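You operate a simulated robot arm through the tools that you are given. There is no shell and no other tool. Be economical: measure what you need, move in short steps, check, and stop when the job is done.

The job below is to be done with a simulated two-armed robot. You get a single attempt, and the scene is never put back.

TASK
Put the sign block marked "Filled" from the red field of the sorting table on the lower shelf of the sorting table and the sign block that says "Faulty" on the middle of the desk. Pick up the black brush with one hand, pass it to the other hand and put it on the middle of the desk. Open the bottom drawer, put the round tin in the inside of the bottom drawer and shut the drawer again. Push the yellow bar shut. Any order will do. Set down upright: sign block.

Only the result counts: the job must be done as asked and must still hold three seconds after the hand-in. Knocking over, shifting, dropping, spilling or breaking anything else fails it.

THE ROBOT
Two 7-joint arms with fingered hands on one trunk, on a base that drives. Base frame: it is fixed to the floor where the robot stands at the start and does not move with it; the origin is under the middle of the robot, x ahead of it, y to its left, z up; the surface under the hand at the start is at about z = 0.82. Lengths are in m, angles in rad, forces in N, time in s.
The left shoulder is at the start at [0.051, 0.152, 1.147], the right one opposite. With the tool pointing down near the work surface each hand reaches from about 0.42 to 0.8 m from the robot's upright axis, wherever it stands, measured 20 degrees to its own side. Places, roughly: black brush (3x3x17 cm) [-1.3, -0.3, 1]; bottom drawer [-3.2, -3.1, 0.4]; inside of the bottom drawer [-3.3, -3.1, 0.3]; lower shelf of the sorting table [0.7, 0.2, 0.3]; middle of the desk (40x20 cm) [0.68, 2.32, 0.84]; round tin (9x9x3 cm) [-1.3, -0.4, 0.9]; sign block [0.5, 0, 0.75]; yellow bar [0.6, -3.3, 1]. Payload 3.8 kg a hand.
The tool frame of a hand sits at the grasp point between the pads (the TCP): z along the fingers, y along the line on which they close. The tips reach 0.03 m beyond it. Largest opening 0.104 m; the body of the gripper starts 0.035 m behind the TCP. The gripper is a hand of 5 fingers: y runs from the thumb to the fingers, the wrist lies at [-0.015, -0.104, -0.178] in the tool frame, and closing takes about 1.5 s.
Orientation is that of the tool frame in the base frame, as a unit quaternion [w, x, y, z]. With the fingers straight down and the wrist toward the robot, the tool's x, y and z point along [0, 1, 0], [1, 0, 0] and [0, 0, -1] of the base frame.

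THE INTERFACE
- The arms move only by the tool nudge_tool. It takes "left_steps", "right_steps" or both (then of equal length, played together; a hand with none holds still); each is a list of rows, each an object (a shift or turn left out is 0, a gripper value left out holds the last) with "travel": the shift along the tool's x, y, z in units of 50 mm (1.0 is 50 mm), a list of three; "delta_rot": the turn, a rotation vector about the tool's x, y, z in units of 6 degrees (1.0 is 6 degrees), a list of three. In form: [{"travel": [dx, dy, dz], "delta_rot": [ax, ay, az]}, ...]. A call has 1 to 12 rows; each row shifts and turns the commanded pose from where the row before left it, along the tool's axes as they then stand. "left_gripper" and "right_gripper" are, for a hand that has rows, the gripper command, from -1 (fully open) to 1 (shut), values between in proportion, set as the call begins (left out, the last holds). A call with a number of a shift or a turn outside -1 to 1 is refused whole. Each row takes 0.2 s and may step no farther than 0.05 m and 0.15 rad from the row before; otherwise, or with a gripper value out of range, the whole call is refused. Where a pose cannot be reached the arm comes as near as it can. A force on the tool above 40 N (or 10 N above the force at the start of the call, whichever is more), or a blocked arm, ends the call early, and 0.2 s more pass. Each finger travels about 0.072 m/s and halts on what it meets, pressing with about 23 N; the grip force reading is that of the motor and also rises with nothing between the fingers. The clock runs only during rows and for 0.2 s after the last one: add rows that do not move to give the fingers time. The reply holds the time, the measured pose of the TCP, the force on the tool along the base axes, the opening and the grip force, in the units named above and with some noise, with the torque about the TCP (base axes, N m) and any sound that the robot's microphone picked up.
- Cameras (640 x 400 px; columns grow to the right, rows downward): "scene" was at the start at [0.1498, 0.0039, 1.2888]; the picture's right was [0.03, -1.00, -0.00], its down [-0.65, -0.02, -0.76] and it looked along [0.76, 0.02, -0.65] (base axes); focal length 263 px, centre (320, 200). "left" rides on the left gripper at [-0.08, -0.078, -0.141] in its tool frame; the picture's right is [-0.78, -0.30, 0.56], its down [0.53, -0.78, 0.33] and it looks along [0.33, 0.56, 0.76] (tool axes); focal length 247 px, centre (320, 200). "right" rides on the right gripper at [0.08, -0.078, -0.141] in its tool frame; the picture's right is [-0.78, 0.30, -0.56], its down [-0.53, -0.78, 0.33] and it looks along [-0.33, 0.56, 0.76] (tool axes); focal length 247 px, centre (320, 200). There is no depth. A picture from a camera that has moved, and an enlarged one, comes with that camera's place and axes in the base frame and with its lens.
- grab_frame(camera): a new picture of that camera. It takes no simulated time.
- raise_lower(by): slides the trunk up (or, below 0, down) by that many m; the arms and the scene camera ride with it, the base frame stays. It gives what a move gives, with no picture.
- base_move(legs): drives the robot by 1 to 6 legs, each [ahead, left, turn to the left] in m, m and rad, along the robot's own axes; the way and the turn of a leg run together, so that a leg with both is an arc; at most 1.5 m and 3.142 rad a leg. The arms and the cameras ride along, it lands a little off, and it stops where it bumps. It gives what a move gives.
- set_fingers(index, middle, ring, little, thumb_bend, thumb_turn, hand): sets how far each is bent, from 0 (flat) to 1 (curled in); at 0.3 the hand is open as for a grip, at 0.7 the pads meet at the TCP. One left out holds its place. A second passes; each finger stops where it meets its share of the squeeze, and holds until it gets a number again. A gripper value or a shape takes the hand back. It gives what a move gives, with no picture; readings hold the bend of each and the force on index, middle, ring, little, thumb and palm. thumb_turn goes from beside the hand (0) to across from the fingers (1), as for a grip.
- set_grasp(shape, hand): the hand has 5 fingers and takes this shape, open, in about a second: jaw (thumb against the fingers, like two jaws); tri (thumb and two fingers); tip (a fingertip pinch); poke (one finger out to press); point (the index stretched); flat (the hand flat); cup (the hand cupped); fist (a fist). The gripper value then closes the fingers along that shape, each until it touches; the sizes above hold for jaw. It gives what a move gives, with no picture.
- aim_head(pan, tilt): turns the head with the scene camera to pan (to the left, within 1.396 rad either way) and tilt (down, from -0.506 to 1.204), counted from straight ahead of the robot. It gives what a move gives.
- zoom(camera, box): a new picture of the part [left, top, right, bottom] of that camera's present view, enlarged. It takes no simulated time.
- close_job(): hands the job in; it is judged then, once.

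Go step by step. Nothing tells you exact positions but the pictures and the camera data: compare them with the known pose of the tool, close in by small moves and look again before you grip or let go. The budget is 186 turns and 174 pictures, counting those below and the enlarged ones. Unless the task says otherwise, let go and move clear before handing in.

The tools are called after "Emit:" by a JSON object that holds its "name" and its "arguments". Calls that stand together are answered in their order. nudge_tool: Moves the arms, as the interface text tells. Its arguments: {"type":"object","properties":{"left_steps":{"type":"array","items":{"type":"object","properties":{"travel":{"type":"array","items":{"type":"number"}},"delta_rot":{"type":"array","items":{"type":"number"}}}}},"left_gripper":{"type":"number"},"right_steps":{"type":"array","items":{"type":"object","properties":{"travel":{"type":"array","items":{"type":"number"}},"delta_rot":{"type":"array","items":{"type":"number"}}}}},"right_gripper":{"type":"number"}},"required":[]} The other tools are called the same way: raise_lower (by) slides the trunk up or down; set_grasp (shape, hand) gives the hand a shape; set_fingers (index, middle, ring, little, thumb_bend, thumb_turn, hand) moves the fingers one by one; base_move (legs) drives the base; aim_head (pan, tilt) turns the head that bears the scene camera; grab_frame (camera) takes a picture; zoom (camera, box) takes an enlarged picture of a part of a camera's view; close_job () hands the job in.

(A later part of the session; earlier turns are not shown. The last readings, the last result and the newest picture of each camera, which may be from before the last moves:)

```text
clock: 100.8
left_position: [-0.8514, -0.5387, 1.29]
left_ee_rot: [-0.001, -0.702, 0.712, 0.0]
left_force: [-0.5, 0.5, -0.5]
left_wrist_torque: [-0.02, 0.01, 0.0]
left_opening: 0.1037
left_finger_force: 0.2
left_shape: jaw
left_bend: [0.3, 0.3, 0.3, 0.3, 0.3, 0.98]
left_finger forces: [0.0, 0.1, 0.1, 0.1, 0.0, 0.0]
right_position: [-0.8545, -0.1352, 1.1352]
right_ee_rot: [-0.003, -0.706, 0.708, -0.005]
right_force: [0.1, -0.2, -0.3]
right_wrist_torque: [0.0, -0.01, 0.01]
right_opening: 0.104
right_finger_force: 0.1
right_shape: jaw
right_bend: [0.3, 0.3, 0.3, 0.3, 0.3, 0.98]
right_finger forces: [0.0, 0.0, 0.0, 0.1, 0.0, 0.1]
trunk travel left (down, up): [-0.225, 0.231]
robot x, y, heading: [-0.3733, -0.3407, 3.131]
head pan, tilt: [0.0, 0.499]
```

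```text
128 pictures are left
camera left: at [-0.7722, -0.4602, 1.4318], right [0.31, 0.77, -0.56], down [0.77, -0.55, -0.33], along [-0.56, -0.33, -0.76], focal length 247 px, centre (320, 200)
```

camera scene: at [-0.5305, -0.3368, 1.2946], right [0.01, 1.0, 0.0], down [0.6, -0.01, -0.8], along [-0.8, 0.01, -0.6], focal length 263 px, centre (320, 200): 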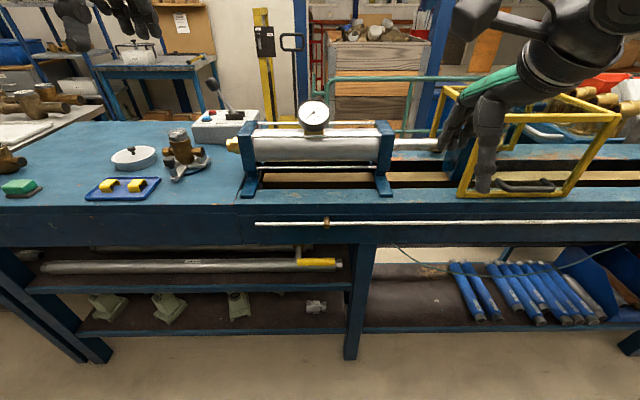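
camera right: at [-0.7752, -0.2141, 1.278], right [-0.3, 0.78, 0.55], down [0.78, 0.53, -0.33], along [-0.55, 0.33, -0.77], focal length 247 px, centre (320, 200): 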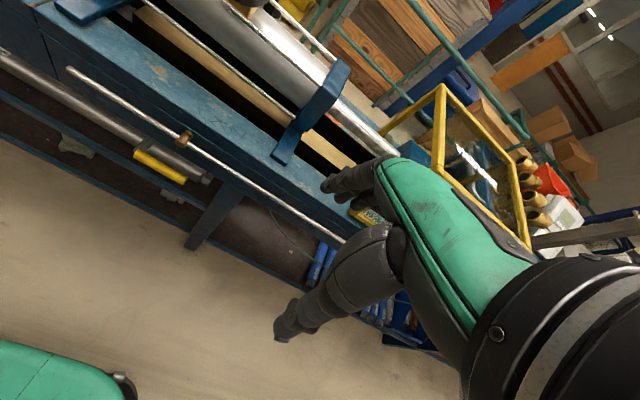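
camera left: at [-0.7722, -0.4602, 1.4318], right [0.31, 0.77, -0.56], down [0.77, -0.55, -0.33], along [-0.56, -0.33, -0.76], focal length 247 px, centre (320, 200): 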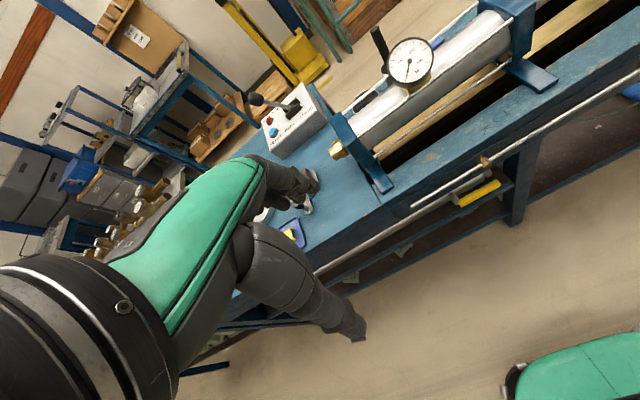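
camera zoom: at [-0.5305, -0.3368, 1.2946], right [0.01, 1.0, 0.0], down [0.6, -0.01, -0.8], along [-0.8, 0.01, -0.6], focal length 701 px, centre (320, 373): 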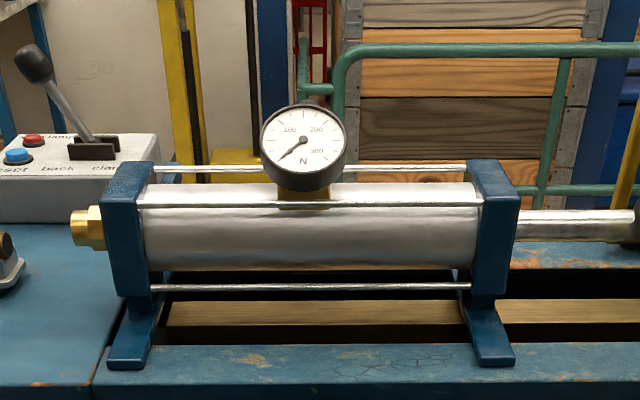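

A black stick is visible behind the silver cylinder in the left picture. I raise the trunk to look over the cylinder.

Emit:
{"name": "raise_lower", "arguments": {"by": 0.2}}

Emit:
{"name": "aim_head", "arguments": {"pan": 0, "tilt": 0.7}}

Emit:
{"name": "grab_frame", "arguments": {"camera": "scene"}}

Emit:
{"name": "zoom", "arguments": {"camera": "left", "box": [300, 0, 560, 220]}}

```text
clock: 102.9
left_position: [-0.8526, -0.5397, 1.4899]
left_ee_rot: [0.0, -0.702, 0.712, 0.0]
left_force: [0.7, -0.1, -1.1]
left_wrist_torque: [-0.03, -0.02, 0.01]
left_opening: 0.1039
left_finger_force: 0.0
left_shape: jaw
left_bend: [0.3, 0.3, 0.3, 0.3, 0.3, 0.98]
left_finger forces: [0.1, 0.0, 0.0, 0.0, 0.1, 0.0]
right_position: [-0.8527, -0.1353, 1.3359]
right_ee_rot: [-0.003, -0.706, 0.709, -0.005]
right_force: [1.2, 1.2, -0.5]
right_wrist_torque: [0.03, 0.01, 0.02]
right_opening: 0.1036
right_finger_force: 0.1
right_shape: jaw
right_bend: [0.3, 0.3, 0.3, 0.3, 0.3, 0.98]
right_finger forces: [0.0, 0.0, 0.1, 0.0, 0.0, 0.0]
trunk travel left (down, up): [-0.425, 0.031]
robot x, y, heading: [-0.3756, -0.3402, 3.129]
head pan, tilt: [0.0, 0.499]
```

```text
clock: 103.7
left_position: [-0.8514, -0.538, 1.4898]
left_ee_rot: [0.0, -0.702, 0.712, 0.001]
left_force: [-1.1, -0.3, -0.3]
left_wrist_torque: [-0.01, -0.01, 0.0]
left_opening: 0.1035
left_finger_force: 0.1
left_shape: jaw
left_bend: [0.3, 0.3, 0.3, 0.3, 0.3, 0.98]
left_finger forces: [0.1, 0.0, 0.0, 0.0, 0.1, 0.0]
right_position: [-0.8542, -0.1349, 1.3356]
right_ee_rot: [-0.002, -0.706, 0.708, -0.004]
right_force: [-0.2, -0.2, -0.1]
right_wrist_torque: [-0.01, -0.03, -0.01]
right_opening: 0.1039
right_finger_force: 0.1
right_shape: jaw
right_bend: [0.3, 0.3, 0.3, 0.3, 0.3, 0.98]
right_finger forces: [0.1, 0.0, 0.1, 0.1, 0.0, 0.0]
trunk travel left (down, up): [-0.425, 0.031]
robot x, y, heading: [-0.3766, -0.3398, 3.132]
head pan, tilt: [0.0, 0.7]
```

```text
127 pictures are left
camera scene: at [-0.4636, -0.3377, 1.4983], right [0.01, 1.0, 0.0], down [0.65, -0.01, -0.76], along [-0.76, 0.01, -0.65], focal length 263 px, centre (320, 200)
```

scene: 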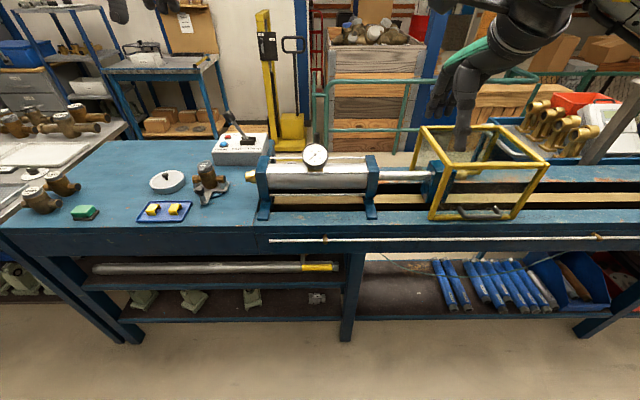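

```text
1.82 times, centred on (430, 110) of left
camera zoom: at [-0.7722, -0.4602, 1.6318], right [0.31, 0.77, -0.56], down [0.77, -0.55, -0.33], along [-0.56, -0.33, -0.76], focal length 449 px, centre (120, 364)
```

zoom: 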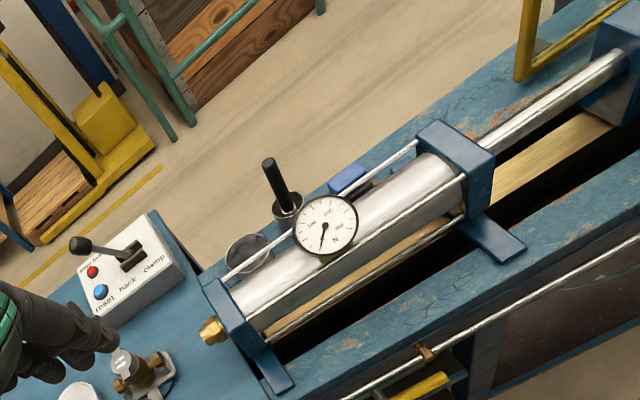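

The tin and an upright black brush stand behind the cylinder at roughly (-1.36,-0.44) and (-1.38,-0.335). I look closer.

Emit:
{"name": "zoom", "arguments": {"camera": "left", "box": [330, 60, 470, 165]}}

Emit:
{"name": "zoom", "arguments": {"camera": "scene", "box": [190, 110, 400, 240]}}

```text
3.81 times, centred on (400, 112) of left
camera zoom: at [-0.7722, -0.4602, 1.6318], right [0.31, 0.77, -0.56], down [0.77, -0.55, -0.33], along [-0.56, -0.33, -0.76], focal length 941 px, centre (15, 533)
```

zoom: 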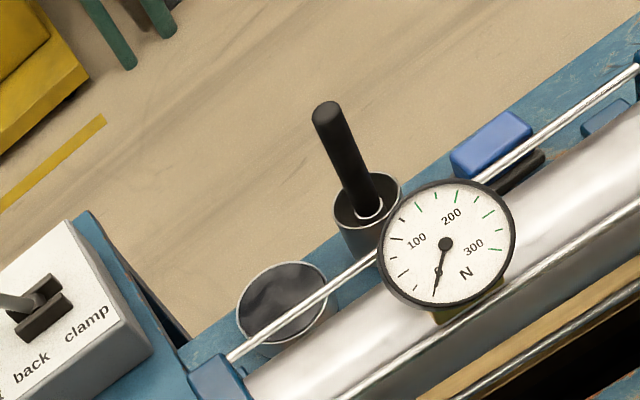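

```text
3.05 times, centred on (295, 175) of scene
camera zoom: at [-0.4636, -0.3377, 1.4983], right [0.01, 1.0, 0.0], down [0.65, -0.01, -0.76], along [-0.76, 0.01, -0.65], focal length 802 px, centre (396, 276)
```

zoom: 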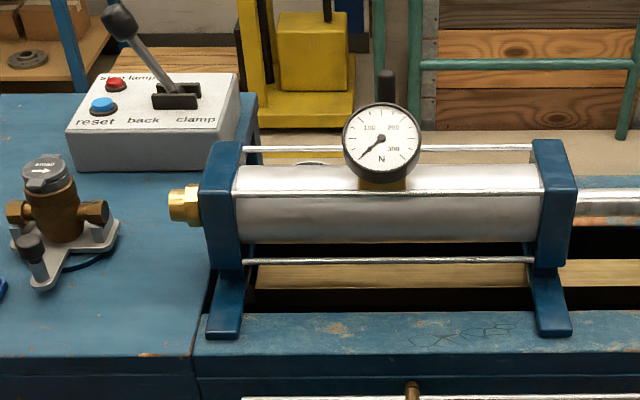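

The brush handle top is about (-1.35,-0.338,1.06), standing in a pot; the tin is at (-1.35,-0.437). I drive closer and yaw the right hand so its wrist comes from the right side, clear of the gauge.

Emit:
{"name": "base_move", "arguments": {"legs": [[0.28, 0, 0.01]]}}

Emit:
{"name": "nudge_tool", "arguments": {"right_steps": [{"delta_rot": [0, 0, -1]}, {"delta_rot": [0, 0, -1]}, {"delta_rot": [0, 0, -1]}, {"delta_rot": [0, 0, -1]}, {"delta_rot": [0, 0, -1]}, {"delta_rot": [0, 0, -1]}, {"delta_rot": [0, 0, -1]}, {"delta_rot": [0, 0, -1]}, {"delta_rot": [0, 0, -1]}, {"delta_rot": [0, 0, -1]}]}}

Emit:
{"name": "grab_frame", "arguments": {"camera": "scene"}}

Emit:
{"name": "grab_frame", "arguments": {"camera": "right"}}

```text
clock: 105.6
left_position: [-1.1244, -0.5449, 1.4911]
left_ee_rot: [0.001, 0.709, -0.706, 0.0]
left_force: [0.7, 0.6, -0.3]
left_wrist_torque: [0.0, 0.01, -0.02]
left_opening: 0.1037
left_finger_force: 0.2
left_shape: jaw
left_bend: [0.3, 0.3, 0.3, 0.3, 0.3, 0.98]
left_finger forces: [0.1, 0.0, 0.0, 0.0, 0.0, 0.1]
right_position: [-1.1325, -0.1415, 1.3382]
right_ee_rot: [0.003, 0.711, -0.703, 0.004]
right_force: [0.0, -0.1, 0.9]
right_wrist_torque: [-0.02, -0.01, 0.02]
right_opening: 0.104
right_finger_force: 0.1
right_shape: jaw
right_bend: [0.3, 0.3, 0.3, 0.3, 0.3, 0.98]
right_finger forces: [0.0, 0.0, 0.1, 0.0, 0.0, 0.1]
trunk travel left (down, up): [-0.425, 0.031]
robot x, y, heading: [-0.651, -0.338, -3.141]
head pan, tilt: [0.0, 0.7]
```

```text
clock: 107.8
left_position: [-1.1271, -0.546, 1.4892]
left_ee_rot: [0.0, 0.708, -0.707, 0.0]
left_force: [0.2, -0.6, -0.1]
left_wrist_torque: [-0.01, -0.02, -0.01]
left_opening: 0.1035
left_finger_force: 0.2
left_shape: jaw
left_bend: [0.3, 0.3, 0.3, 0.3, 0.3, 0.98]
left_finger forces: [0.0, 0.1, 0.0, 0.0, 0.0, 0.0]
right_position: [-1.1357, -0.1405, 1.3368]
right_ee_rot: [0.004, 0.894, -0.448, 0.003]
right_force: [0.0, 0.3, 0.6]
right_wrist_torque: [0.01, -0.01, 0.0]
right_opening: 0.1038
right_finger_force: 0.0
right_shape: jaw
right_bend: [0.3, 0.3, 0.3, 0.3, 0.3, 0.98]
right_finger forces: [0.0, 0.0, 0.0, 0.0, 0.1, 0.0]
right hand out of reach, approached as far as the arm can: row 7, 8, 9, 10
trunk travel left (down, up): [-0.425, 0.031]
robot x, y, heading: [-0.6568, -0.3407, -3.136]
head pan, tilt: [0.0, 0.7]
```

```text
123 pictures are left
camera scene: at [-0.7429, -0.3376, 1.4982], right [0.0, 1.0, 0.0], down [0.65, 0.0, -0.76], along [-0.76, 0.0, -0.65], focal length 263 px, centre (320, 200)
```

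scene: 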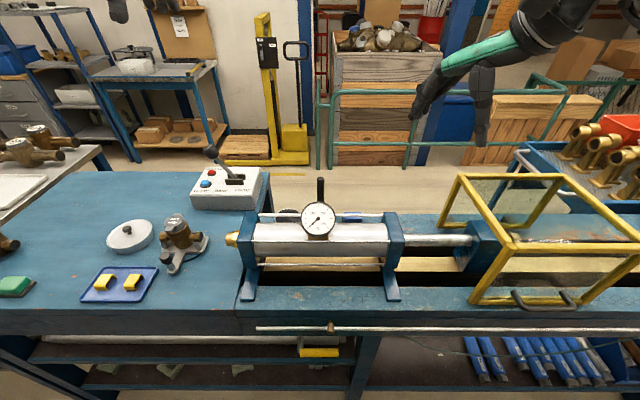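

```text
122 pictures are left
camera right: at [-1.0249, -0.1574, 1.478], right [-0.7, 0.45, 0.55], down [0.3, 0.89, -0.34], along [-0.64, -0.07, -0.76], focal length 247 px, centre (320, 200)
```

right: 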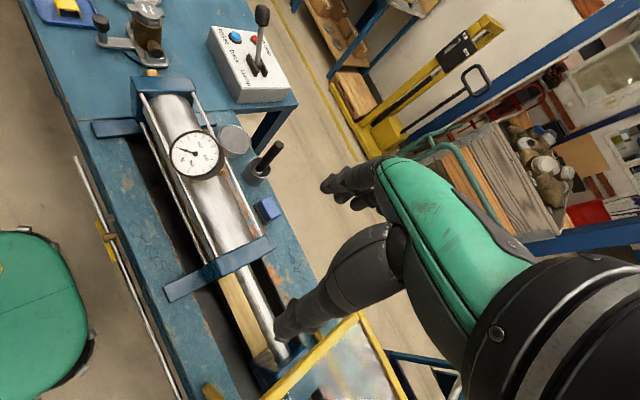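

Yaw stops at about 37°, which suffices. I bring the commanded yaw back to that and move above the brush, staying high.

Emit:
{"name": "nudge_tool", "arguments": {"right_steps": [{"delta_rot": [0, 0, 1]}, {"delta_rot": [0, 0, 1]}, {"delta_rot": [0, 0, 1]}, {"delta_rot": [0, 0, 1]}, {"travel": [0.14, 0.91, 0]}, {"travel": [0.14, 0.91, 0]}, {"travel": [0.14, 0.91, 0]}, {"travel": [0.14, 0.91, 0]}, {"travel": [0.14, 0.91, 0]}, {}]}}

Emit:
{"name": "grab_frame", "arguments": {"camera": "scene"}}

Emit:
{"name": "grab_frame", "arguments": {"camera": "right"}}

```text
clock: 110.0
left_position: [-1.1263, -0.5463, 1.49]
left_ee_rot: [0.001, 0.708, -0.706, 0.0]
left_force: [0.8, 0.0, -1.0]
left_wrist_torque: [0.02, -0.03, 0.01]
left_opening: 0.1037
left_finger_force: 0.0
left_shape: jaw
left_bend: [0.3, 0.3, 0.3, 0.3, 0.3, 0.98]
left_finger forces: [0.0, 0.0, 0.0, 0.1, 0.0, 0.0]
right_position: [-1.349, -0.2266, 1.3397]
right_ee_rot: [0.002, 0.782, -0.624, 0.003]
right_force: [0.2, 0.1, 0.0]
right_wrist_torque: [-0.02, 0.01, 0.03]
right_opening: 0.1039
right_finger_force: 0.1
right_shape: jaw
right_bend: [0.3, 0.3, 0.3, 0.3, 0.3, 0.98]
right_finger forces: [0.1, 0.0, 0.1, 0.1, 0.1, 0.1]
trunk travel left (down, up): [-0.425, 0.031]
robot x, y, heading: [-0.654, -0.3371, -3.138]
head pan, tilt: [0.0, 0.7]
```

```text
121 pictures are left
camera scene: at [-0.7423, -0.3378, 1.4983], right [0.0, 1.0, 0.0], down [0.65, 0.0, -0.76], along [-0.76, 0.0, -0.65], focal length 263 px, centre (320, 200)
```

scene: 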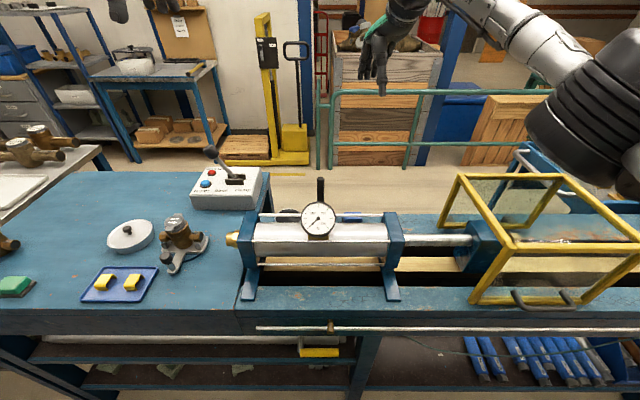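

```text
120 pictures are left
camera right: at [-1.2548, -0.286, 1.4813], right [-0.46, 0.7, 0.55], down [0.64, 0.69, -0.34], along [-0.61, 0.2, -0.76], focal length 247 px, centre (320, 200)
```

right: 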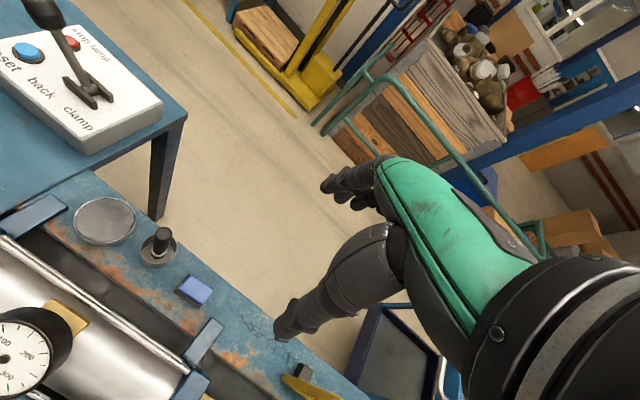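

Now the brush reads (-1.338,-0.341) and the tin (-1.326,-0.448). I yaw again, then move over.

Emit:
{"name": "nudge_tool", "arguments": {"right_steps": [{"delta_rot": [0, 0, -1]}, {"delta_rot": [0, 0, -1]}, {"delta_rot": [0, 0, -1]}, {"delta_rot": [0, 0, -1]}, {}]}}

```text
clock: 111.2
left_position: [-1.1288, -0.5447, 1.4902]
left_ee_rot: [0.0, 0.708, -0.706, -0.001]
left_force: [-0.2, -0.5, 0.5]
left_wrist_torque: [-0.02, 0.0, 0.02]
left_opening: 0.1037
left_finger_force: 0.0
left_shape: jaw
left_bend: [0.3, 0.3, 0.3, 0.3, 0.3, 0.98]
left_finger forces: [0.0, 0.1, 0.1, 0.0, 0.0, 0.0]
right_position: [-1.3486, -0.2258, 1.3385]
right_ee_rot: [0.004, 0.796, -0.605, 0.004]
right_force: [-0.1, -0.1, 1.0]
right_wrist_torque: [0.0, 0.0, -0.01]
right_opening: 0.1037
right_finger_force: 0.1
right_shape: jaw
right_bend: [0.3, 0.3, 0.3, 0.3, 0.3, 0.98]
right_finger forces: [0.0, 0.0, 0.0, 0.0, 0.0, 0.1]
right hand out of reach, approached as far as the arm can: row 1, 2, 3, 4
trunk travel left (down, up): [-0.425, 0.031]
robot x, y, heading: [-0.6547, -0.3394, -3.139]
head pan, tilt: [0.0, 0.7]
```

Emit:
{"name": "nudge_tool", "arguments": {"right_steps": [{"travel": [0.76, 0.13, 0]}, {"travel": [0.76, 0.13, 0]}, {"travel": [0.76, 0.13, 0]}, {"travel": [0, 0, 0.9]}, {"travel": [0, 0, 0.9]}, {"travel": [0, 0, 0.8]}, {}]}}

Emit:
{"name": "grab_frame", "arguments": {"camera": "right"}}

Emit:
{"name": "grab_frame", "arguments": {"camera": "scene"}}

```text
clock: 112.8
left_position: [-1.1274, -0.5456, 1.4892]
left_ee_rot: [-0.001, 0.708, -0.706, 0.0]
left_force: [0.0, 0.1, 0.3]
left_wrist_torque: [-0.01, -0.01, 0.02]
left_opening: 0.1036
left_finger_force: 0.1
left_shape: jaw
left_bend: [0.3, 0.3, 0.3, 0.3, 0.3, 0.98]
left_finger forces: [0.0, 0.0, 0.0, 0.0, 0.1, 0.0]
right_position: [-1.3375, -0.3446, 1.2074]
right_ee_rot: [0.004, 0.796, -0.606, 0.004]
right_force: [-0.6, 0.4, -0.2]
right_wrist_torque: [0.02, 0.02, -0.01]
right_opening: 0.1037
right_finger_force: 0.0
right_shape: jaw
right_bend: [0.3, 0.3, 0.3, 0.3, 0.3, 0.98]
right_finger forces: [0.0, 0.0, 0.0, 0.0, 0.0, 0.1]
trunk travel left (down, up): [-0.425, 0.031]
robot x, y, heading: [-0.6544, -0.3388, -3.14]
head pan, tilt: [0.0, 0.7]
```

```text
119 pictures are left
camera right: at [-1.2389, -0.3997, 1.3497], right [-0.49, 0.68, 0.55], down [0.61, 0.72, -0.34], along [-0.62, 0.17, -0.76], focal length 247 px, centre (320, 200)
```

right: 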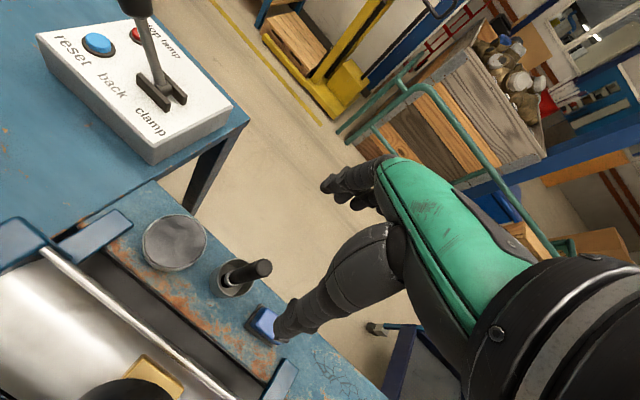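

```text
118 pictures are left
camera scene: at [-0.7424, -0.3379, 1.4983], right [0.0, 1.0, 0.0], down [0.65, 0.0, -0.76], along [-0.76, 0.0, -0.65], focal length 263 px, centre (320, 200)
```

scene: 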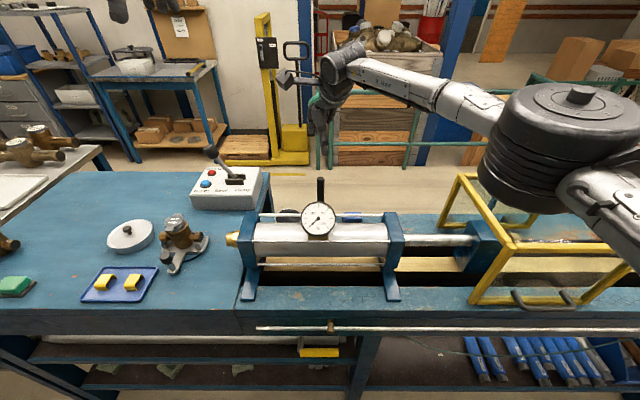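

The elbow sits close to the yellow cage. I raise the hand, shift the base to the left so the arm works less crossed, and come back.

Emit:
{"name": "nudge_tool", "arguments": {"right_steps": [{"travel": [0, 0, -0.9]}, {"travel": [0, 0, -0.9]}, {"travel": [0, 0, -0.9]}]}}

Emit:
{"name": "base_move", "arguments": {"legs": [[0, 0.22, 0]]}}

Emit:
{"name": "nudge_tool", "arguments": {"right_steps": [{"travel": [-0.88, -0.24, 0]}, {"travel": [-0.88, -0.24, 0]}, {"travel": [-0.88, -0.24, 0]}, {"travel": [-0.88, -0.24, 0]}, {"travel": [-0.88, -0.24, 0]}, {}]}}

Emit:
{"name": "grab_frame", "arguments": {"camera": "scene"}}

```text
clock: 113.6
left_position: [-1.126, -0.5465, 1.4909]
left_ee_rot: [0.0, 0.708, -0.706, 0.0]
left_force: [-0.9, 0.4, -0.5]
left_wrist_torque: [0.0, 0.02, 0.03]
left_opening: 0.1037
left_finger_force: 0.1
left_shape: jaw
left_bend: [0.3, 0.3, 0.3, 0.3, 0.3, 0.98]
left_finger forces: [0.0, 0.0, 0.0, 0.0, 0.0, 0.0]
right_position: [-1.3364, -0.3408, 1.3419]
right_ee_rot: [0.004, 0.796, -0.605, 0.003]
right_force: [0.2, 0.4, -0.7]
right_wrist_torque: [-0.01, 0.0, -0.02]
right_opening: 0.1039
right_finger_force: 0.0
right_shape: jaw
right_bend: [0.3, 0.3, 0.3, 0.3, 0.3, 0.98]
right_finger forces: [0.0, 0.0, 0.1, 0.0, 0.0, 0.0]
trunk travel left (down, up): [-0.425, 0.031]
robot x, y, heading: [-0.6569, -0.3351, -3.138]
head pan, tilt: [0.0, 0.7]
```

```text
clock: 115.3
left_position: [-1.128, -0.7547, 1.4924]
left_ee_rot: [-0.003, -0.707, 0.707, -0.002]
left_force: [0.6, -0.6, -0.1]
left_wrist_torque: [-0.06, 0.01, 0.0]
left_opening: 0.1036
left_finger_force: 0.1
left_shape: jaw
left_bend: [0.3, 0.3, 0.3, 0.3, 0.3, 0.98]
left_finger forces: [0.0, 0.0, 0.0, 0.0, 0.0, 0.1]
right_position: [-1.3358, -0.5518, 1.3406]
right_ee_rot: [0.005, 0.795, -0.606, 0.003]
right_force: [0.2, 0.2, 0.0]
right_wrist_torque: [-0.06, 0.06, 0.01]
right_opening: 0.1039
right_finger_force: 0.1
right_shape: jaw
right_bend: [0.3, 0.3, 0.3, 0.3, 0.3, 0.98]
right_finger forces: [0.0, 0.0, 0.1, 0.0, 0.0, 0.0]
trunk travel left (down, up): [-0.425, 0.031]
robot x, y, heading: [-0.6553, -0.5572, -3.136]
head pan, tilt: [0.0, 0.7]
```

```text
clock: 116.7
left_position: [-1.1275, -0.7626, 1.4893]
left_ee_rot: [0.0, -0.707, 0.708, 0.001]
left_force: [0.4, 0.6, 0.1]
left_wrist_torque: [0.04, 0.0, -0.02]
left_opening: 0.1034
left_finger_force: 0.0
left_shape: jaw
left_bend: [0.3, 0.3, 0.3, 0.3, 0.3, 0.98]
left_finger forces: [0.0, 0.0, 0.1, 0.1, 0.0, 0.0]
right_position: [-1.3338, -0.3747, 1.3401]
right_ee_rot: [0.005, 0.793, -0.609, 0.003]
right_force: [-0.9, -0.4, -0.3]
right_wrist_torque: [0.03, 0.0, 0.03]
right_opening: 0.104
right_finger_force: 0.0
right_shape: jaw
right_bend: [0.3, 0.3, 0.3, 0.3, 0.3, 0.98]
right_finger forces: [0.1, 0.0, 0.0, 0.0, 0.1, 0.0]
right hand out of reach, approached as far as the arm can: row 5
trunk travel left (down, up): [-0.425, 0.031]
robot x, y, heading: [-0.6529, -0.5575, -3.141]
head pan, tilt: [0.0, 0.7]
```

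```text
117 pictures are left
camera scene: at [-0.7424, -0.5556, 1.4982], right [0.0, 1.0, 0.0], down [0.65, 0.0, -0.76], along [-0.76, 0.0, -0.65], focal length 263 px, centre (320, 200)
```

scene: 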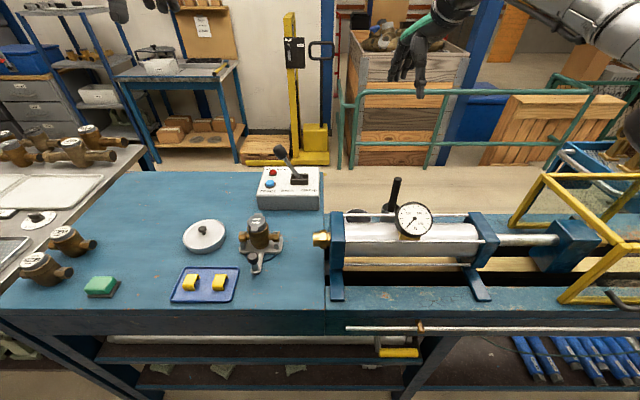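

Emit:
{"name": "nudge_tool", "arguments": {"right_steps": [{"travel": [0, 0, 0.9]}, {"travel": [0, 0, 0.9]}, {"travel": [0, 0, 0.9]}, {"travel": [-0.7, -0.1, 0]}, {}]}}

Emit:
{"name": "grab_frame", "arguments": {"camera": "scene"}}

Emit:
{"name": "grab_frame", "arguments": {"camera": "right"}}

```text
clock: 117.9
left_position: [-1.1261, -0.7605, 1.4899]
left_ee_rot: [0.0, -0.707, 0.707, 0.0]
left_force: [-0.3, 0.5, -0.4]
left_wrist_torque: [0.01, -0.02, 0.01]
left_opening: 0.1037
left_finger_force: 0.1
left_shape: jaw
left_bend: [0.3, 0.3, 0.3, 0.3, 0.3, 0.98]
left_finger forces: [0.1, 0.0, 0.1, 0.1, 0.1, 0.1]
right_position: [-1.3356, -0.3368, 1.2017]
right_ee_rot: [0.004, 0.795, -0.607, 0.004]
right_force: [0.4, -0.3, 0.4]
right_wrist_torque: [-0.02, 0.02, 0.02]
right_opening: 0.1039
right_finger_force: 0.1
right_shape: jaw
right_bend: [0.3, 0.3, 0.3, 0.3, 0.3, 0.98]
right_finger forces: [0.0, 0.0, 0.0, 0.0, 0.0, 0.0]
trunk travel left (down, up): [-0.425, 0.031]
robot x, y, heading: [-0.6572, -0.5552, -3.139]
head pan, tilt: [0.0, 0.7]
```

```text
116 pictures are left
camera scene: at [-0.7421, -0.5542, 1.4983], right [0.0, 1.0, 0.0], down [0.65, 0.0, -0.76], along [-0.76, 0.0, -0.65], focal length 263 px, centre (320, 200)
```

scene: 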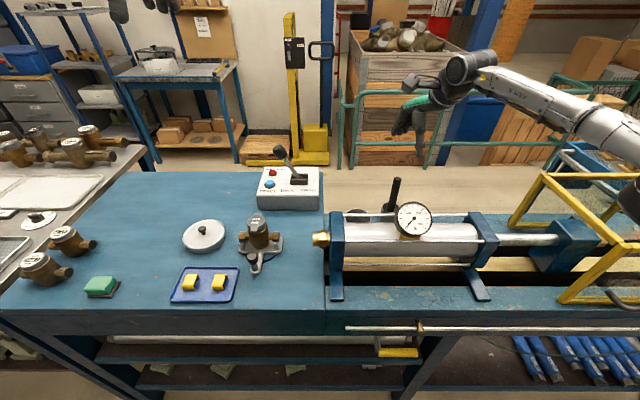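

```text
115 pictures are left
camera right: at [-1.2392, -0.393, 1.3428], right [-0.49, 0.68, 0.55], down [0.61, 0.72, -0.34], along [-0.62, 0.17, -0.76], focal length 247 px, centre (320, 200)
```

right: 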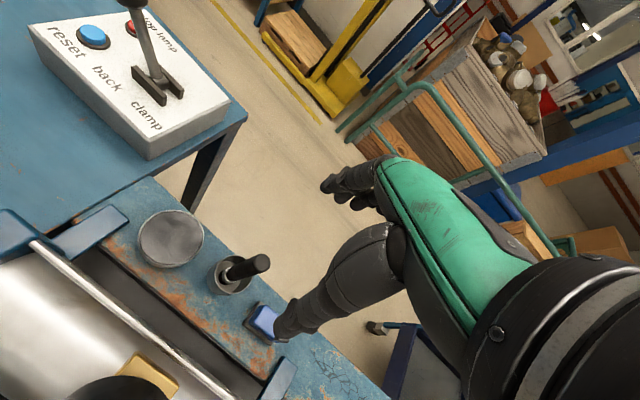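

Emit:
{"name": "nudge_tool", "arguments": {"right_steps": [{"travel": [0, 0.08, 0.8]}, {"travel": [0, 0, 0.8]}, {"travel": [0, 0, 0.6]}, {}]}}

Emit:
{"name": "grab_frame", "arguments": {"camera": "right"}}

Emit:
{"name": "grab_frame", "arguments": {"camera": "scene"}}

```text
clock: 118.9
left_position: [-1.1262, -0.7617, 1.4898]
left_ee_rot: [-0.001, -0.707, 0.707, 0.0]
left_force: [0.3, 0.6, 0.0]
left_wrist_torque: [0.02, 0.02, -0.04]
left_opening: 0.1038
left_finger_force: 0.1
left_shape: jaw
left_bend: [0.3, 0.3, 0.3, 0.3, 0.3, 0.98]
left_finger forces: [0.0, 0.1, 0.0, 0.0, 0.0, 0.1]
right_position: [-1.3415, -0.339, 1.1141]
right_ee_rot: [0.004, 0.794, -0.608, 0.002]
right_force: [0.2, 0.7, 0.6]
right_wrist_torque: [-0.02, 0.02, 0.0]
right_opening: 0.104
right_finger_force: 0.1
right_shape: jaw
right_bend: [0.3, 0.3, 0.3, 0.3, 0.3, 0.98]
right_finger forces: [0.0, 0.0, 0.0, 0.1, 0.0, 0.0]
right hand out of reach, approached as far as the arm can: row 3
trunk travel left (down, up): [-0.425, 0.031]
robot x, y, heading: [-0.6515, -0.5572, -3.138]
head pan, tilt: [0.0, 0.7]
```

```text
114 pictures are left
camera right: at [-1.2446, -0.395, 1.2558], right [-0.49, 0.68, 0.55], down [0.61, 0.72, -0.34], along [-0.62, 0.17, -0.76], focal length 247 px, centre (320, 200)
```

right: 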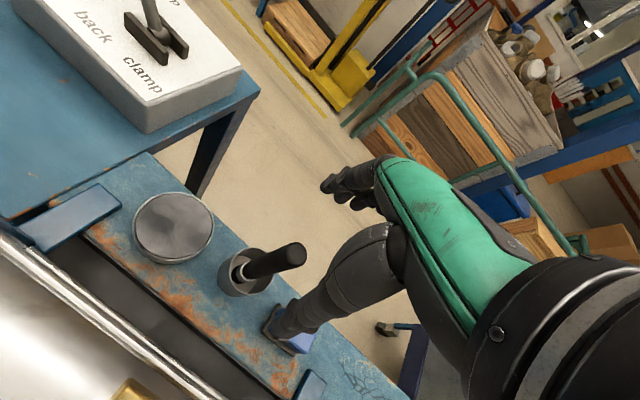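

```text
113 pictures are left
camera scene: at [-0.742, -0.5544, 1.4983], right [0.0, 1.0, 0.0], down [0.65, 0.0, -0.76], along [-0.76, 0.0, -0.65], focal length 263 px, centre (320, 200)
```

scene: 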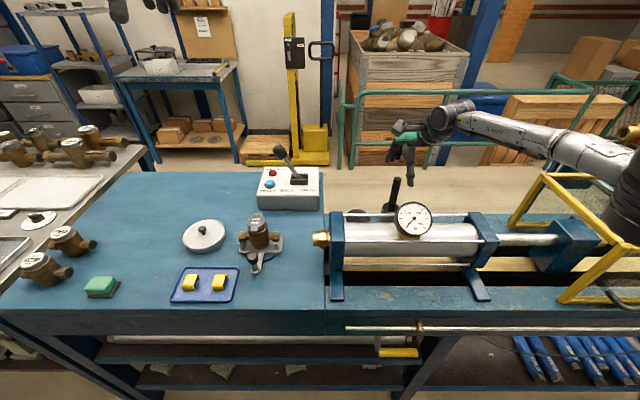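

The arm limit is reached at z≈1.11 with the trunk high. Lowering the trunk by 8 cm carries the hand straight down over the brush.

Emit:
{"name": "raise_lower", "arguments": {"by": -0.05}}

Emit:
{"name": "grab_frame", "arguments": {"camera": "right"}}

```text
clock: 119.8
left_position: [-1.1276, -0.762, 1.439]
left_ee_rot: [0.0, 0.708, -0.706, 0.0]
left_force: [0.5, -0.3, 0.7]
left_wrist_torque: [-0.01, -0.02, 0.01]
left_opening: 0.1038
left_finger_force: 0.1
left_shape: jaw
left_bend: [0.3, 0.3, 0.3, 0.3, 0.3, 0.98]
left_finger forces: [0.1, 0.1, 0.1, 0.1, 0.1, 0.1]
right_position: [-1.342, -0.3401, 1.0648]
right_ee_rot: [0.005, 0.795, -0.607, 0.003]
right_force: [-1.0, 0.5, -0.3]
right_wrist_torque: [-0.01, 0.01, 0.0]
right_opening: 0.1036
right_finger_force: 0.0
right_shape: jaw
right_bend: [0.3, 0.3, 0.3, 0.3, 0.3, 0.98]
right_finger forces: [0.0, 0.0, 0.1, 0.0, 0.1, 0.1]
trunk travel left (down, up): [-0.375, 0.081]
robot x, y, heading: [-0.6559, -0.5612, -3.147]
head pan, tilt: [0.0, 0.7]
```

```text
112 pictures are left
camera right: at [-1.2448, -0.3954, 1.2058], right [-0.49, 0.68, 0.55], down [0.61, 0.72, -0.34], along [-0.62, 0.17, -0.76], focal length 247 px, centre (320, 200)
```

right: 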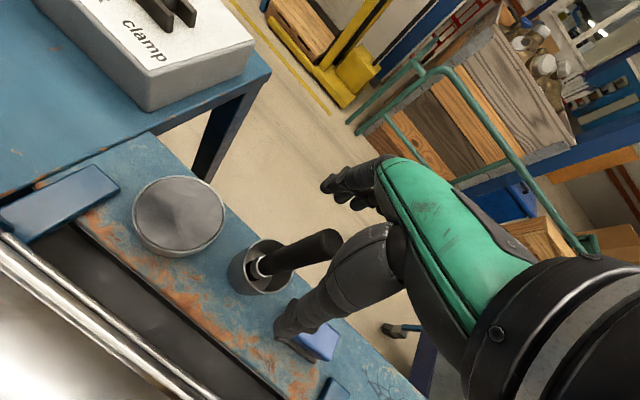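

Emit:
{"name": "raise_lower", "arguments": {"by": -0.045}}

Emit:
{"name": "grab_frame", "arguments": {"camera": "right"}}

Emit:
{"name": "grab_frame", "arguments": {"camera": "scene"}}

```text
clock: 120.7
left_position: [-1.1275, -0.7603, 1.3949]
left_ee_rot: [0.0, -0.707, 0.707, 0.001]
left_force: [0.5, 0.2, 0.1]
left_wrist_torque: [-0.02, 0.03, 0.01]
left_opening: 0.1038
left_finger_force: 0.1
left_shape: jaw
left_bend: [0.3, 0.3, 0.3, 0.3, 0.3, 0.98]
left_finger forces: [0.0, 0.0, 0.0, 0.0, 0.0, 0.1]
right_position: [-1.3418, -0.3407, 1.0207]
right_ee_rot: [0.004, 0.796, -0.606, 0.003]
right_force: [0.3, 1.2, 0.0]
right_wrist_torque: [0.0, 0.0, -0.03]
right_opening: 0.1042
right_finger_force: 0.0
right_shape: jaw
right_bend: [0.3, 0.3, 0.3, 0.3, 0.3, 0.98]
right_finger forces: [0.0, 0.1, 0.1, 0.1, 0.0, 0.1]
trunk travel left (down, up): [-0.33, 0.126]
robot x, y, heading: [-0.6527, -0.5564, -3.143]
head pan, tilt: [0.0, 0.7]
```

```text
111 pictures are left
camera right: at [-1.2445, -0.3954, 1.161], right [-0.49, 0.68, 0.55], down [0.61, 0.72, -0.34], along [-0.62, 0.17, -0.76], focal length 247 px, centre (320, 200)
```

right: 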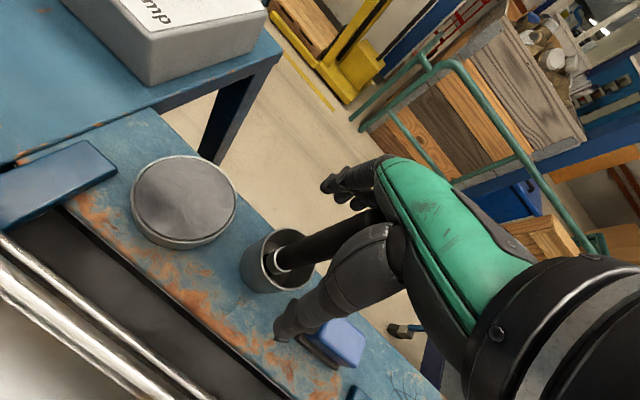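

```text
110 pictures are left
camera scene: at [-0.7591, -0.5545, 1.397], right [0.0, 1.0, 0.0], down [0.68, 0.0, -0.74], along [-0.74, 0.0, -0.68], focal length 263 px, centre (320, 200)
```

scene: 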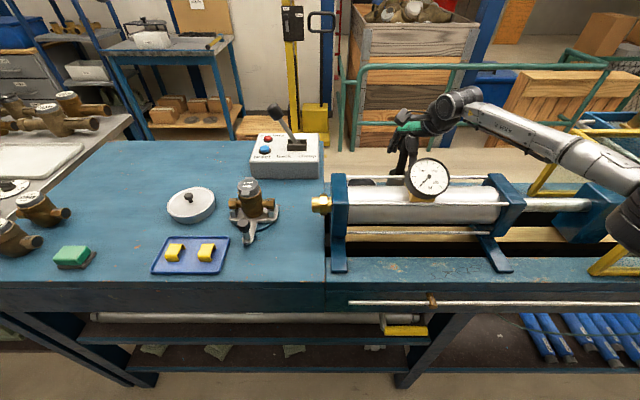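

The handle stands between thumb and fingers. Closing.

Emit:
{"name": "nudge_tool", "arguments": {"right_steps": [{}, {}, {}, {}, {}, {}, {}, {}, {}], "right_gripper": 1}}

Emit:
{"name": "grab_frame", "arguments": {"camera": "right"}}

```text
clock: 122.7
left_position: [-1.1272, -0.7608, 1.3955]
left_ee_rot: [0.0, 0.708, -0.707, 0.0]
left_force: [0.4, 0.5, -0.2]
left_wrist_torque: [0.01, 0.0, -0.04]
left_opening: 0.1038
left_finger_force: 0.0
left_shape: jaw
left_bend: [0.3, 0.3, 0.3, 0.3, 0.3, 0.98]
left_finger forces: [0.1, 0.0, 0.1, 0.1, 0.0, 0.1]
right_position: [-1.3427, -0.3399, 1.0188]
right_ee_rot: [0.004, 0.795, -0.606, 0.004]
right_force: [-0.3, 1.1, 1.1]
right_wrist_torque: [0.02, -0.01, -0.03]
right_opening: 0.014
right_finger_force: 23.1
right_shape: jaw
right_bend: [0.73, 0.63, 0.69, 0.69, 0.75, 1.0]
right_finger forces: [11.9, 7.0, 0.1, 0.0, 19.3, 0.0]
trunk travel left (down, up): [-0.33, 0.126]
robot x, y, heading: [-0.6542, -0.5552, -3.143]
head pan, tilt: [0.0, 0.7]
```

```text
109 pictures are left
camera right: at [-1.2449, -0.3955, 1.1608], right [-0.49, 0.68, 0.55], down [0.61, 0.72, -0.34], along [-0.62, 0.17, -0.76], focal length 247 px, centre (320, 200)
```

right: 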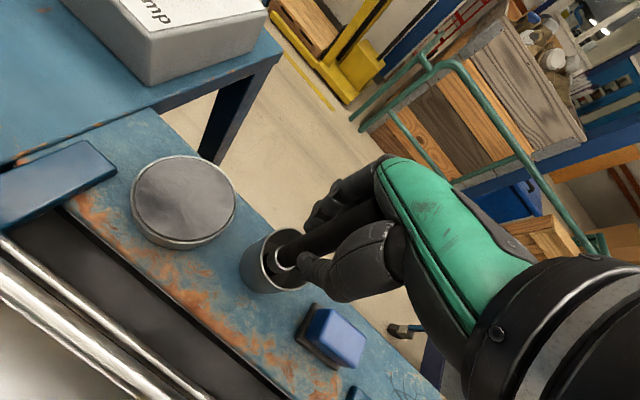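

Handle gripped and the pot did not move. I lift with the trunk straight up.

Emit:
{"name": "raise_lower", "arguments": {"by": 0.11}}

Emit:
{"name": "nudge_tool", "arguments": {"right_steps": [{"travel": [0, 0, -0.8]}, {"travel": [0, 0, -0.8]}, {"travel": [0, 0, -0.8]}, {"travel": [0, 0, -0.8]}, {}]}}

Emit:
{"name": "grab_frame", "arguments": {"camera": "right"}}

Emit:
{"name": "grab_frame", "arguments": {"camera": "scene"}}

```text
clock: 124.1
left_position: [-1.1268, -0.7611, 1.5043]
left_ee_rot: [0.0, 0.708, -0.707, 0.001]
left_force: [-0.1, -0.4, 0.0]
left_wrist_torque: [0.0, -0.02, 0.03]
left_opening: 0.1037
left_finger_force: 0.0
left_shape: jaw
left_bend: [0.3, 0.3, 0.3, 0.3, 0.3, 0.98]
left_finger forces: [0.0, 0.0, 0.1, 0.0, 0.1, 0.1]
right_position: [-1.3409, -0.3392, 1.1284]
right_ee_rot: [0.005, 0.794, -0.607, 0.004]
right_force: [0.2, 0.8, -0.2]
right_wrist_torque: [-0.02, 0.0, 0.0]
right_opening: 0.0142
right_finger_force: 22.9
right_shape: jaw
right_bend: [0.73, 0.63, 0.69, 0.69, 0.75, 1.0]
right_finger forces: [12.0, 6.9, 0.0, 0.0, 19.4, 0.1]
trunk travel left (down, up): [-0.44, 0.016]
robot x, y, heading: [-0.6563, -0.5559, -3.142]
head pan, tilt: [0.0, 0.7]
```

```text
clock: 125.3
left_position: [-1.1268, -0.7619, 1.5041]
left_ee_rot: [0.0, 0.707, -0.707, 0.0]
left_force: [0.8, -0.1, -0.1]
left_wrist_torque: [0.0, 0.01, 0.01]
left_opening: 0.1038
left_finger_force: 0.1
left_shape: jaw
left_bend: [0.3, 0.3, 0.3, 0.3, 0.3, 0.98]
left_finger forces: [0.1, 0.0, 0.0, 0.0, 0.0, 0.0]
right_position: [-1.3405, -0.3384, 1.2405]
right_ee_rot: [0.005, 0.794, -0.608, 0.003]
right_force: [-0.5, -0.9, -0.1]
right_wrist_torque: [-0.02, 0.0, 0.02]
right_opening: 0.0142
right_finger_force: 22.4
right_shape: jaw
right_bend: [0.73, 0.63, 0.69, 0.69, 0.75, 1.0]
right_finger forces: [12.1, 7.2, 0.0, 0.0, 19.3, 0.0]
right hand out of reach, approached as far as the arm can: row 3, 4
trunk travel left (down, up): [-0.44, 0.016]
robot x, y, heading: [-0.6582, -0.5582, -3.141]
head pan, tilt: [0.0, 0.7]
```

```text
108 pictures are left
camera right: at [-1.2421, -0.3948, 1.3823], right [-0.49, 0.68, 0.55], down [0.61, 0.71, -0.34], along [-0.62, 0.17, -0.76], focal length 247 px, centre (320, 200)
```

right: 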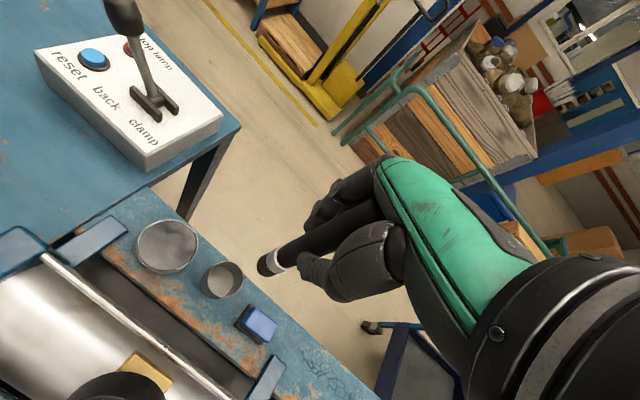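

```text
107 pictures are left
camera scene: at [-0.7414, -0.5542, 1.5132], right [0.0, 1.0, 0.0], down [0.65, 0.0, -0.76], along [-0.76, 0.0, -0.65], focal length 263 px, centre (320, 200)
```

scene: 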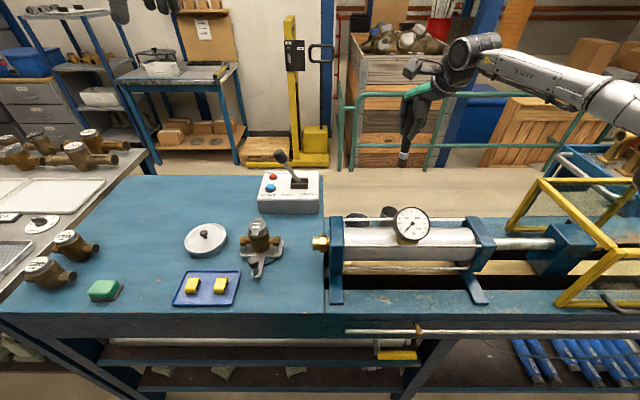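

The brush is free. I sidestep the gauge, then retract and raise the hand toward me.

Emit:
{"name": "nudge_tool", "arguments": {"right_steps": [{"travel": [0.77, 0.21, 0]}, {"travel": [0.77, 0.21, 0]}, {"travel": [0.22, -0.78, -0.4]}, {"travel": [0.22, -0.78, -0.4]}, {"travel": [0.22, -0.78, -0.4]}, {"travel": [0.22, -0.78, -0.4]}, {"travel": [0.22, -0.78, 0]}, {}]}}

Emit:
{"name": "base_move", "arguments": {"legs": [[-0.25, 0, 0]]}}

Emit:
{"name": "grab_frame", "arguments": {"camera": "scene"}}

```text
clock: 127.1
left_position: [-1.1268, -0.762, 1.505]
left_ee_rot: [-0.001, 0.708, -0.706, 0.0]
left_force: [-0.4, -0.5, 0.2]
left_wrist_torque: [0.0, 0.03, 0.01]
left_opening: 0.1037
left_finger_force: 0.0
left_shape: jaw
left_bend: [0.3, 0.3, 0.3, 0.3, 0.3, 0.98]
left_finger forces: [0.1, 0.0, 0.0, 0.0, 0.0, 0.0]
right_position: [-1.1379, -0.423, 1.3212]
right_ee_rot: [0.004, 0.794, -0.607, 0.004]
right_force: [-0.7, -0.3, -1.0]
right_wrist_torque: [0.0, -0.01, 0.0]
right_opening: 0.0141
right_finger_force: 22.9
right_shape: jaw
right_bend: [0.73, 0.63, 0.69, 0.69, 0.75, 1.0]
right_finger forces: [12.2, 7.4, 0.1, 0.1, 19.2, 0.0]
trunk travel left (down, up): [-0.44, 0.016]
robot x, y, heading: [-0.6531, -0.5531, -3.136]
head pan, tilt: [0.0, 0.7]
```

```text
clock: 128.9
left_position: [-0.8737, -0.7634, 1.5027]
left_ee_rot: [-0.001, 0.71, -0.704, 0.0]
left_force: [-0.6, 0.0, -0.4]
left_wrist_torque: [0.02, 0.01, -0.02]
left_opening: 0.1035
left_finger_force: 0.0
left_shape: jaw
left_bend: [0.3, 0.3, 0.3, 0.3, 0.3, 0.98]
left_finger forces: [0.0, 0.0, 0.0, 0.0, 0.0, 0.1]
right_position: [-0.8873, -0.4255, 1.32]
right_ee_rot: [0.003, 0.796, -0.605, 0.005]
right_force: [-0.9, -0.1, -0.6]
right_wrist_torque: [0.02, -0.01, 0.04]
right_opening: 0.014
right_finger_force: 23.3
right_shape: jaw
right_bend: [0.73, 0.63, 0.69, 0.69, 0.75, 1.0]
right_finger forces: [12.4, 7.5, 0.0, 0.0, 19.2, 0.0]
trunk travel left (down, up): [-0.44, 0.016]
robot x, y, heading: [-0.3961, -0.555, -3.138]
head pan, tilt: [0.0, 0.7]
```

```text
106 pictures are left
camera scene: at [-0.4897, -0.5538, 1.5129], right [-0.01, 1.0, 0.0], down [0.65, 0.01, -0.76], along [-0.76, -0.01, -0.65], focal length 263 px, centre (320, 200)
```

scene: 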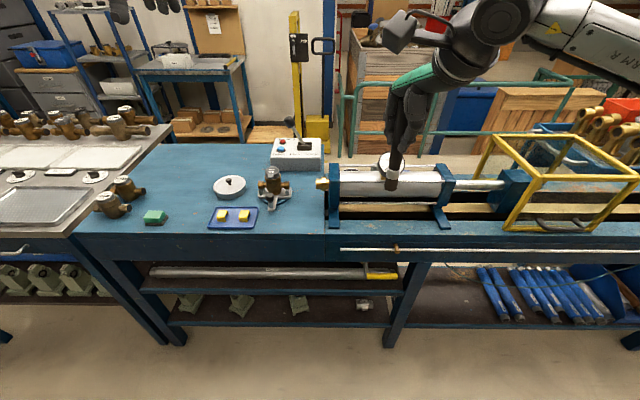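

Clear of the bench. Now I turn the right hand so the brush points to my left horizontally for the handover.

Emit:
{"name": "nudge_tool", "arguments": {"right_steps": [{"delta_rot": [0, 0, 0.87]}, {"delta_rot": [0, 0, 0.87]}, {"delta_rot": [0, 0, 0.87]}, {"delta_rot": [0, 1, 0]}, {"delta_rot": [0, 1, 0]}, {"delta_rot": [0, 1, 0]}, {"delta_rot": [0, 1, 0]}, {"delta_rot": [0, 1, 0]}, {"delta_rot": [0, 1, 0]}, {"delta_rot": [0, 1, 0]}]}}

Emit:
{"name": "nudge_tool", "arguments": {"right_steps": [{"delta_rot": [0, 1, 0]}, {"delta_rot": [0, 1, 0]}, {"delta_rot": [0, 1, 0]}, {"delta_rot": [0, 1, 0]}, {"delta_rot": [0, 1, 0]}, {"delta_rot": [0, 1, 0]}, {"delta_rot": [0, 1, 0]}, {"delta_rot": [0, 1, 0]}]}}

Emit:
{"name": "grab_frame", "arguments": {"camera": "scene"}}

```text
clock: 131.1
left_position: [-0.8691, -0.763, 1.5043]
left_ee_rot: [0.001, 0.71, -0.705, 0.001]
left_force: [-1.5, -0.4, -0.2]
left_wrist_torque: [0.03, 0.02, -0.02]
left_opening: 0.1037
left_finger_force: 0.0
left_shape: jaw
left_bend: [0.3, 0.3, 0.3, 0.3, 0.3, 0.98]
left_finger forces: [0.1, 0.0, 0.0, 0.1, 0.0, 0.1]
right_position: [-0.8833, -0.4252, 1.3219]
right_ee_rot: [-0.258, -0.658, 0.659, -0.257]
right_force: [0.3, 0.3, -0.1]
right_wrist_torque: [0.03, 0.0, 0.02]
right_opening: 0.014
right_finger_force: 23.2
right_shape: jaw
right_bend: [0.73, 0.63, 0.69, 0.69, 0.75, 1.0]
right_finger forces: [12.5, 7.9, 0.0, 0.0, 19.2, 0.0]
trunk travel left (down, up): [-0.44, 0.016]
robot x, y, heading: [-0.3986, -0.5529, -3.132]
head pan, tilt: [0.0, 0.7]
```

```text
clock: 132.9
left_position: [-0.8702, -0.763, 1.5045]
left_ee_rot: [-0.001, 0.71, -0.704, 0.0]
left_force: [0.0, -0.6, -0.4]
left_wrist_torque: [0.0, 0.0, 0.02]
left_opening: 0.1036
left_finger_force: 0.0
left_shape: jaw
left_bend: [0.3, 0.3, 0.3, 0.3, 0.3, 0.98]
left_finger forces: [0.1, 0.1, 0.0, 0.1, 0.1, 0.1]
right_position: [-0.883, -0.4252, 1.3214]
right_ee_rot: [0.503, 0.497, -0.497, 0.503]
right_force: [-0.1, 1.2, -0.9]
right_wrist_torque: [0.0, 0.0, -0.01]
right_opening: 0.0142
right_finger_force: 23.0
right_shape: jaw
right_bend: [0.73, 0.63, 0.69, 0.69, 0.75, 1.0]
right_finger forces: [12.8, 8.2, 0.0, 0.0, 19.2, 0.0]
trunk travel left (down, up): [-0.44, 0.016]
robot x, y, heading: [-0.3972, -0.5555, -3.134]
head pan, tilt: [0.0, 0.7]
```

```text
105 pictures are left
camera scene: at [-0.4856, -0.5538, 1.5132], right [-0.01, 1.0, 0.0], down [0.65, 0.01, -0.76], along [-0.76, -0.01, -0.65], focal length 263 px, centre (320, 200)
```

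scene: 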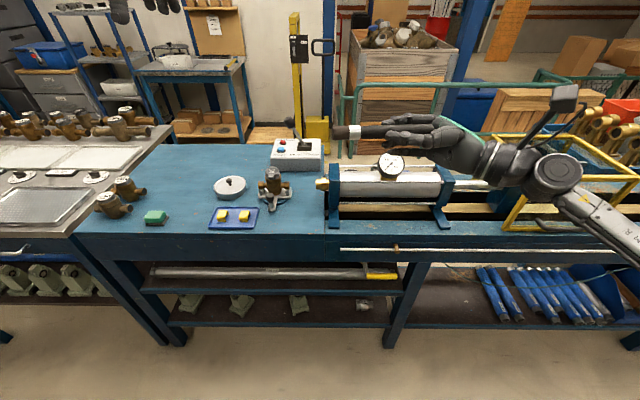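

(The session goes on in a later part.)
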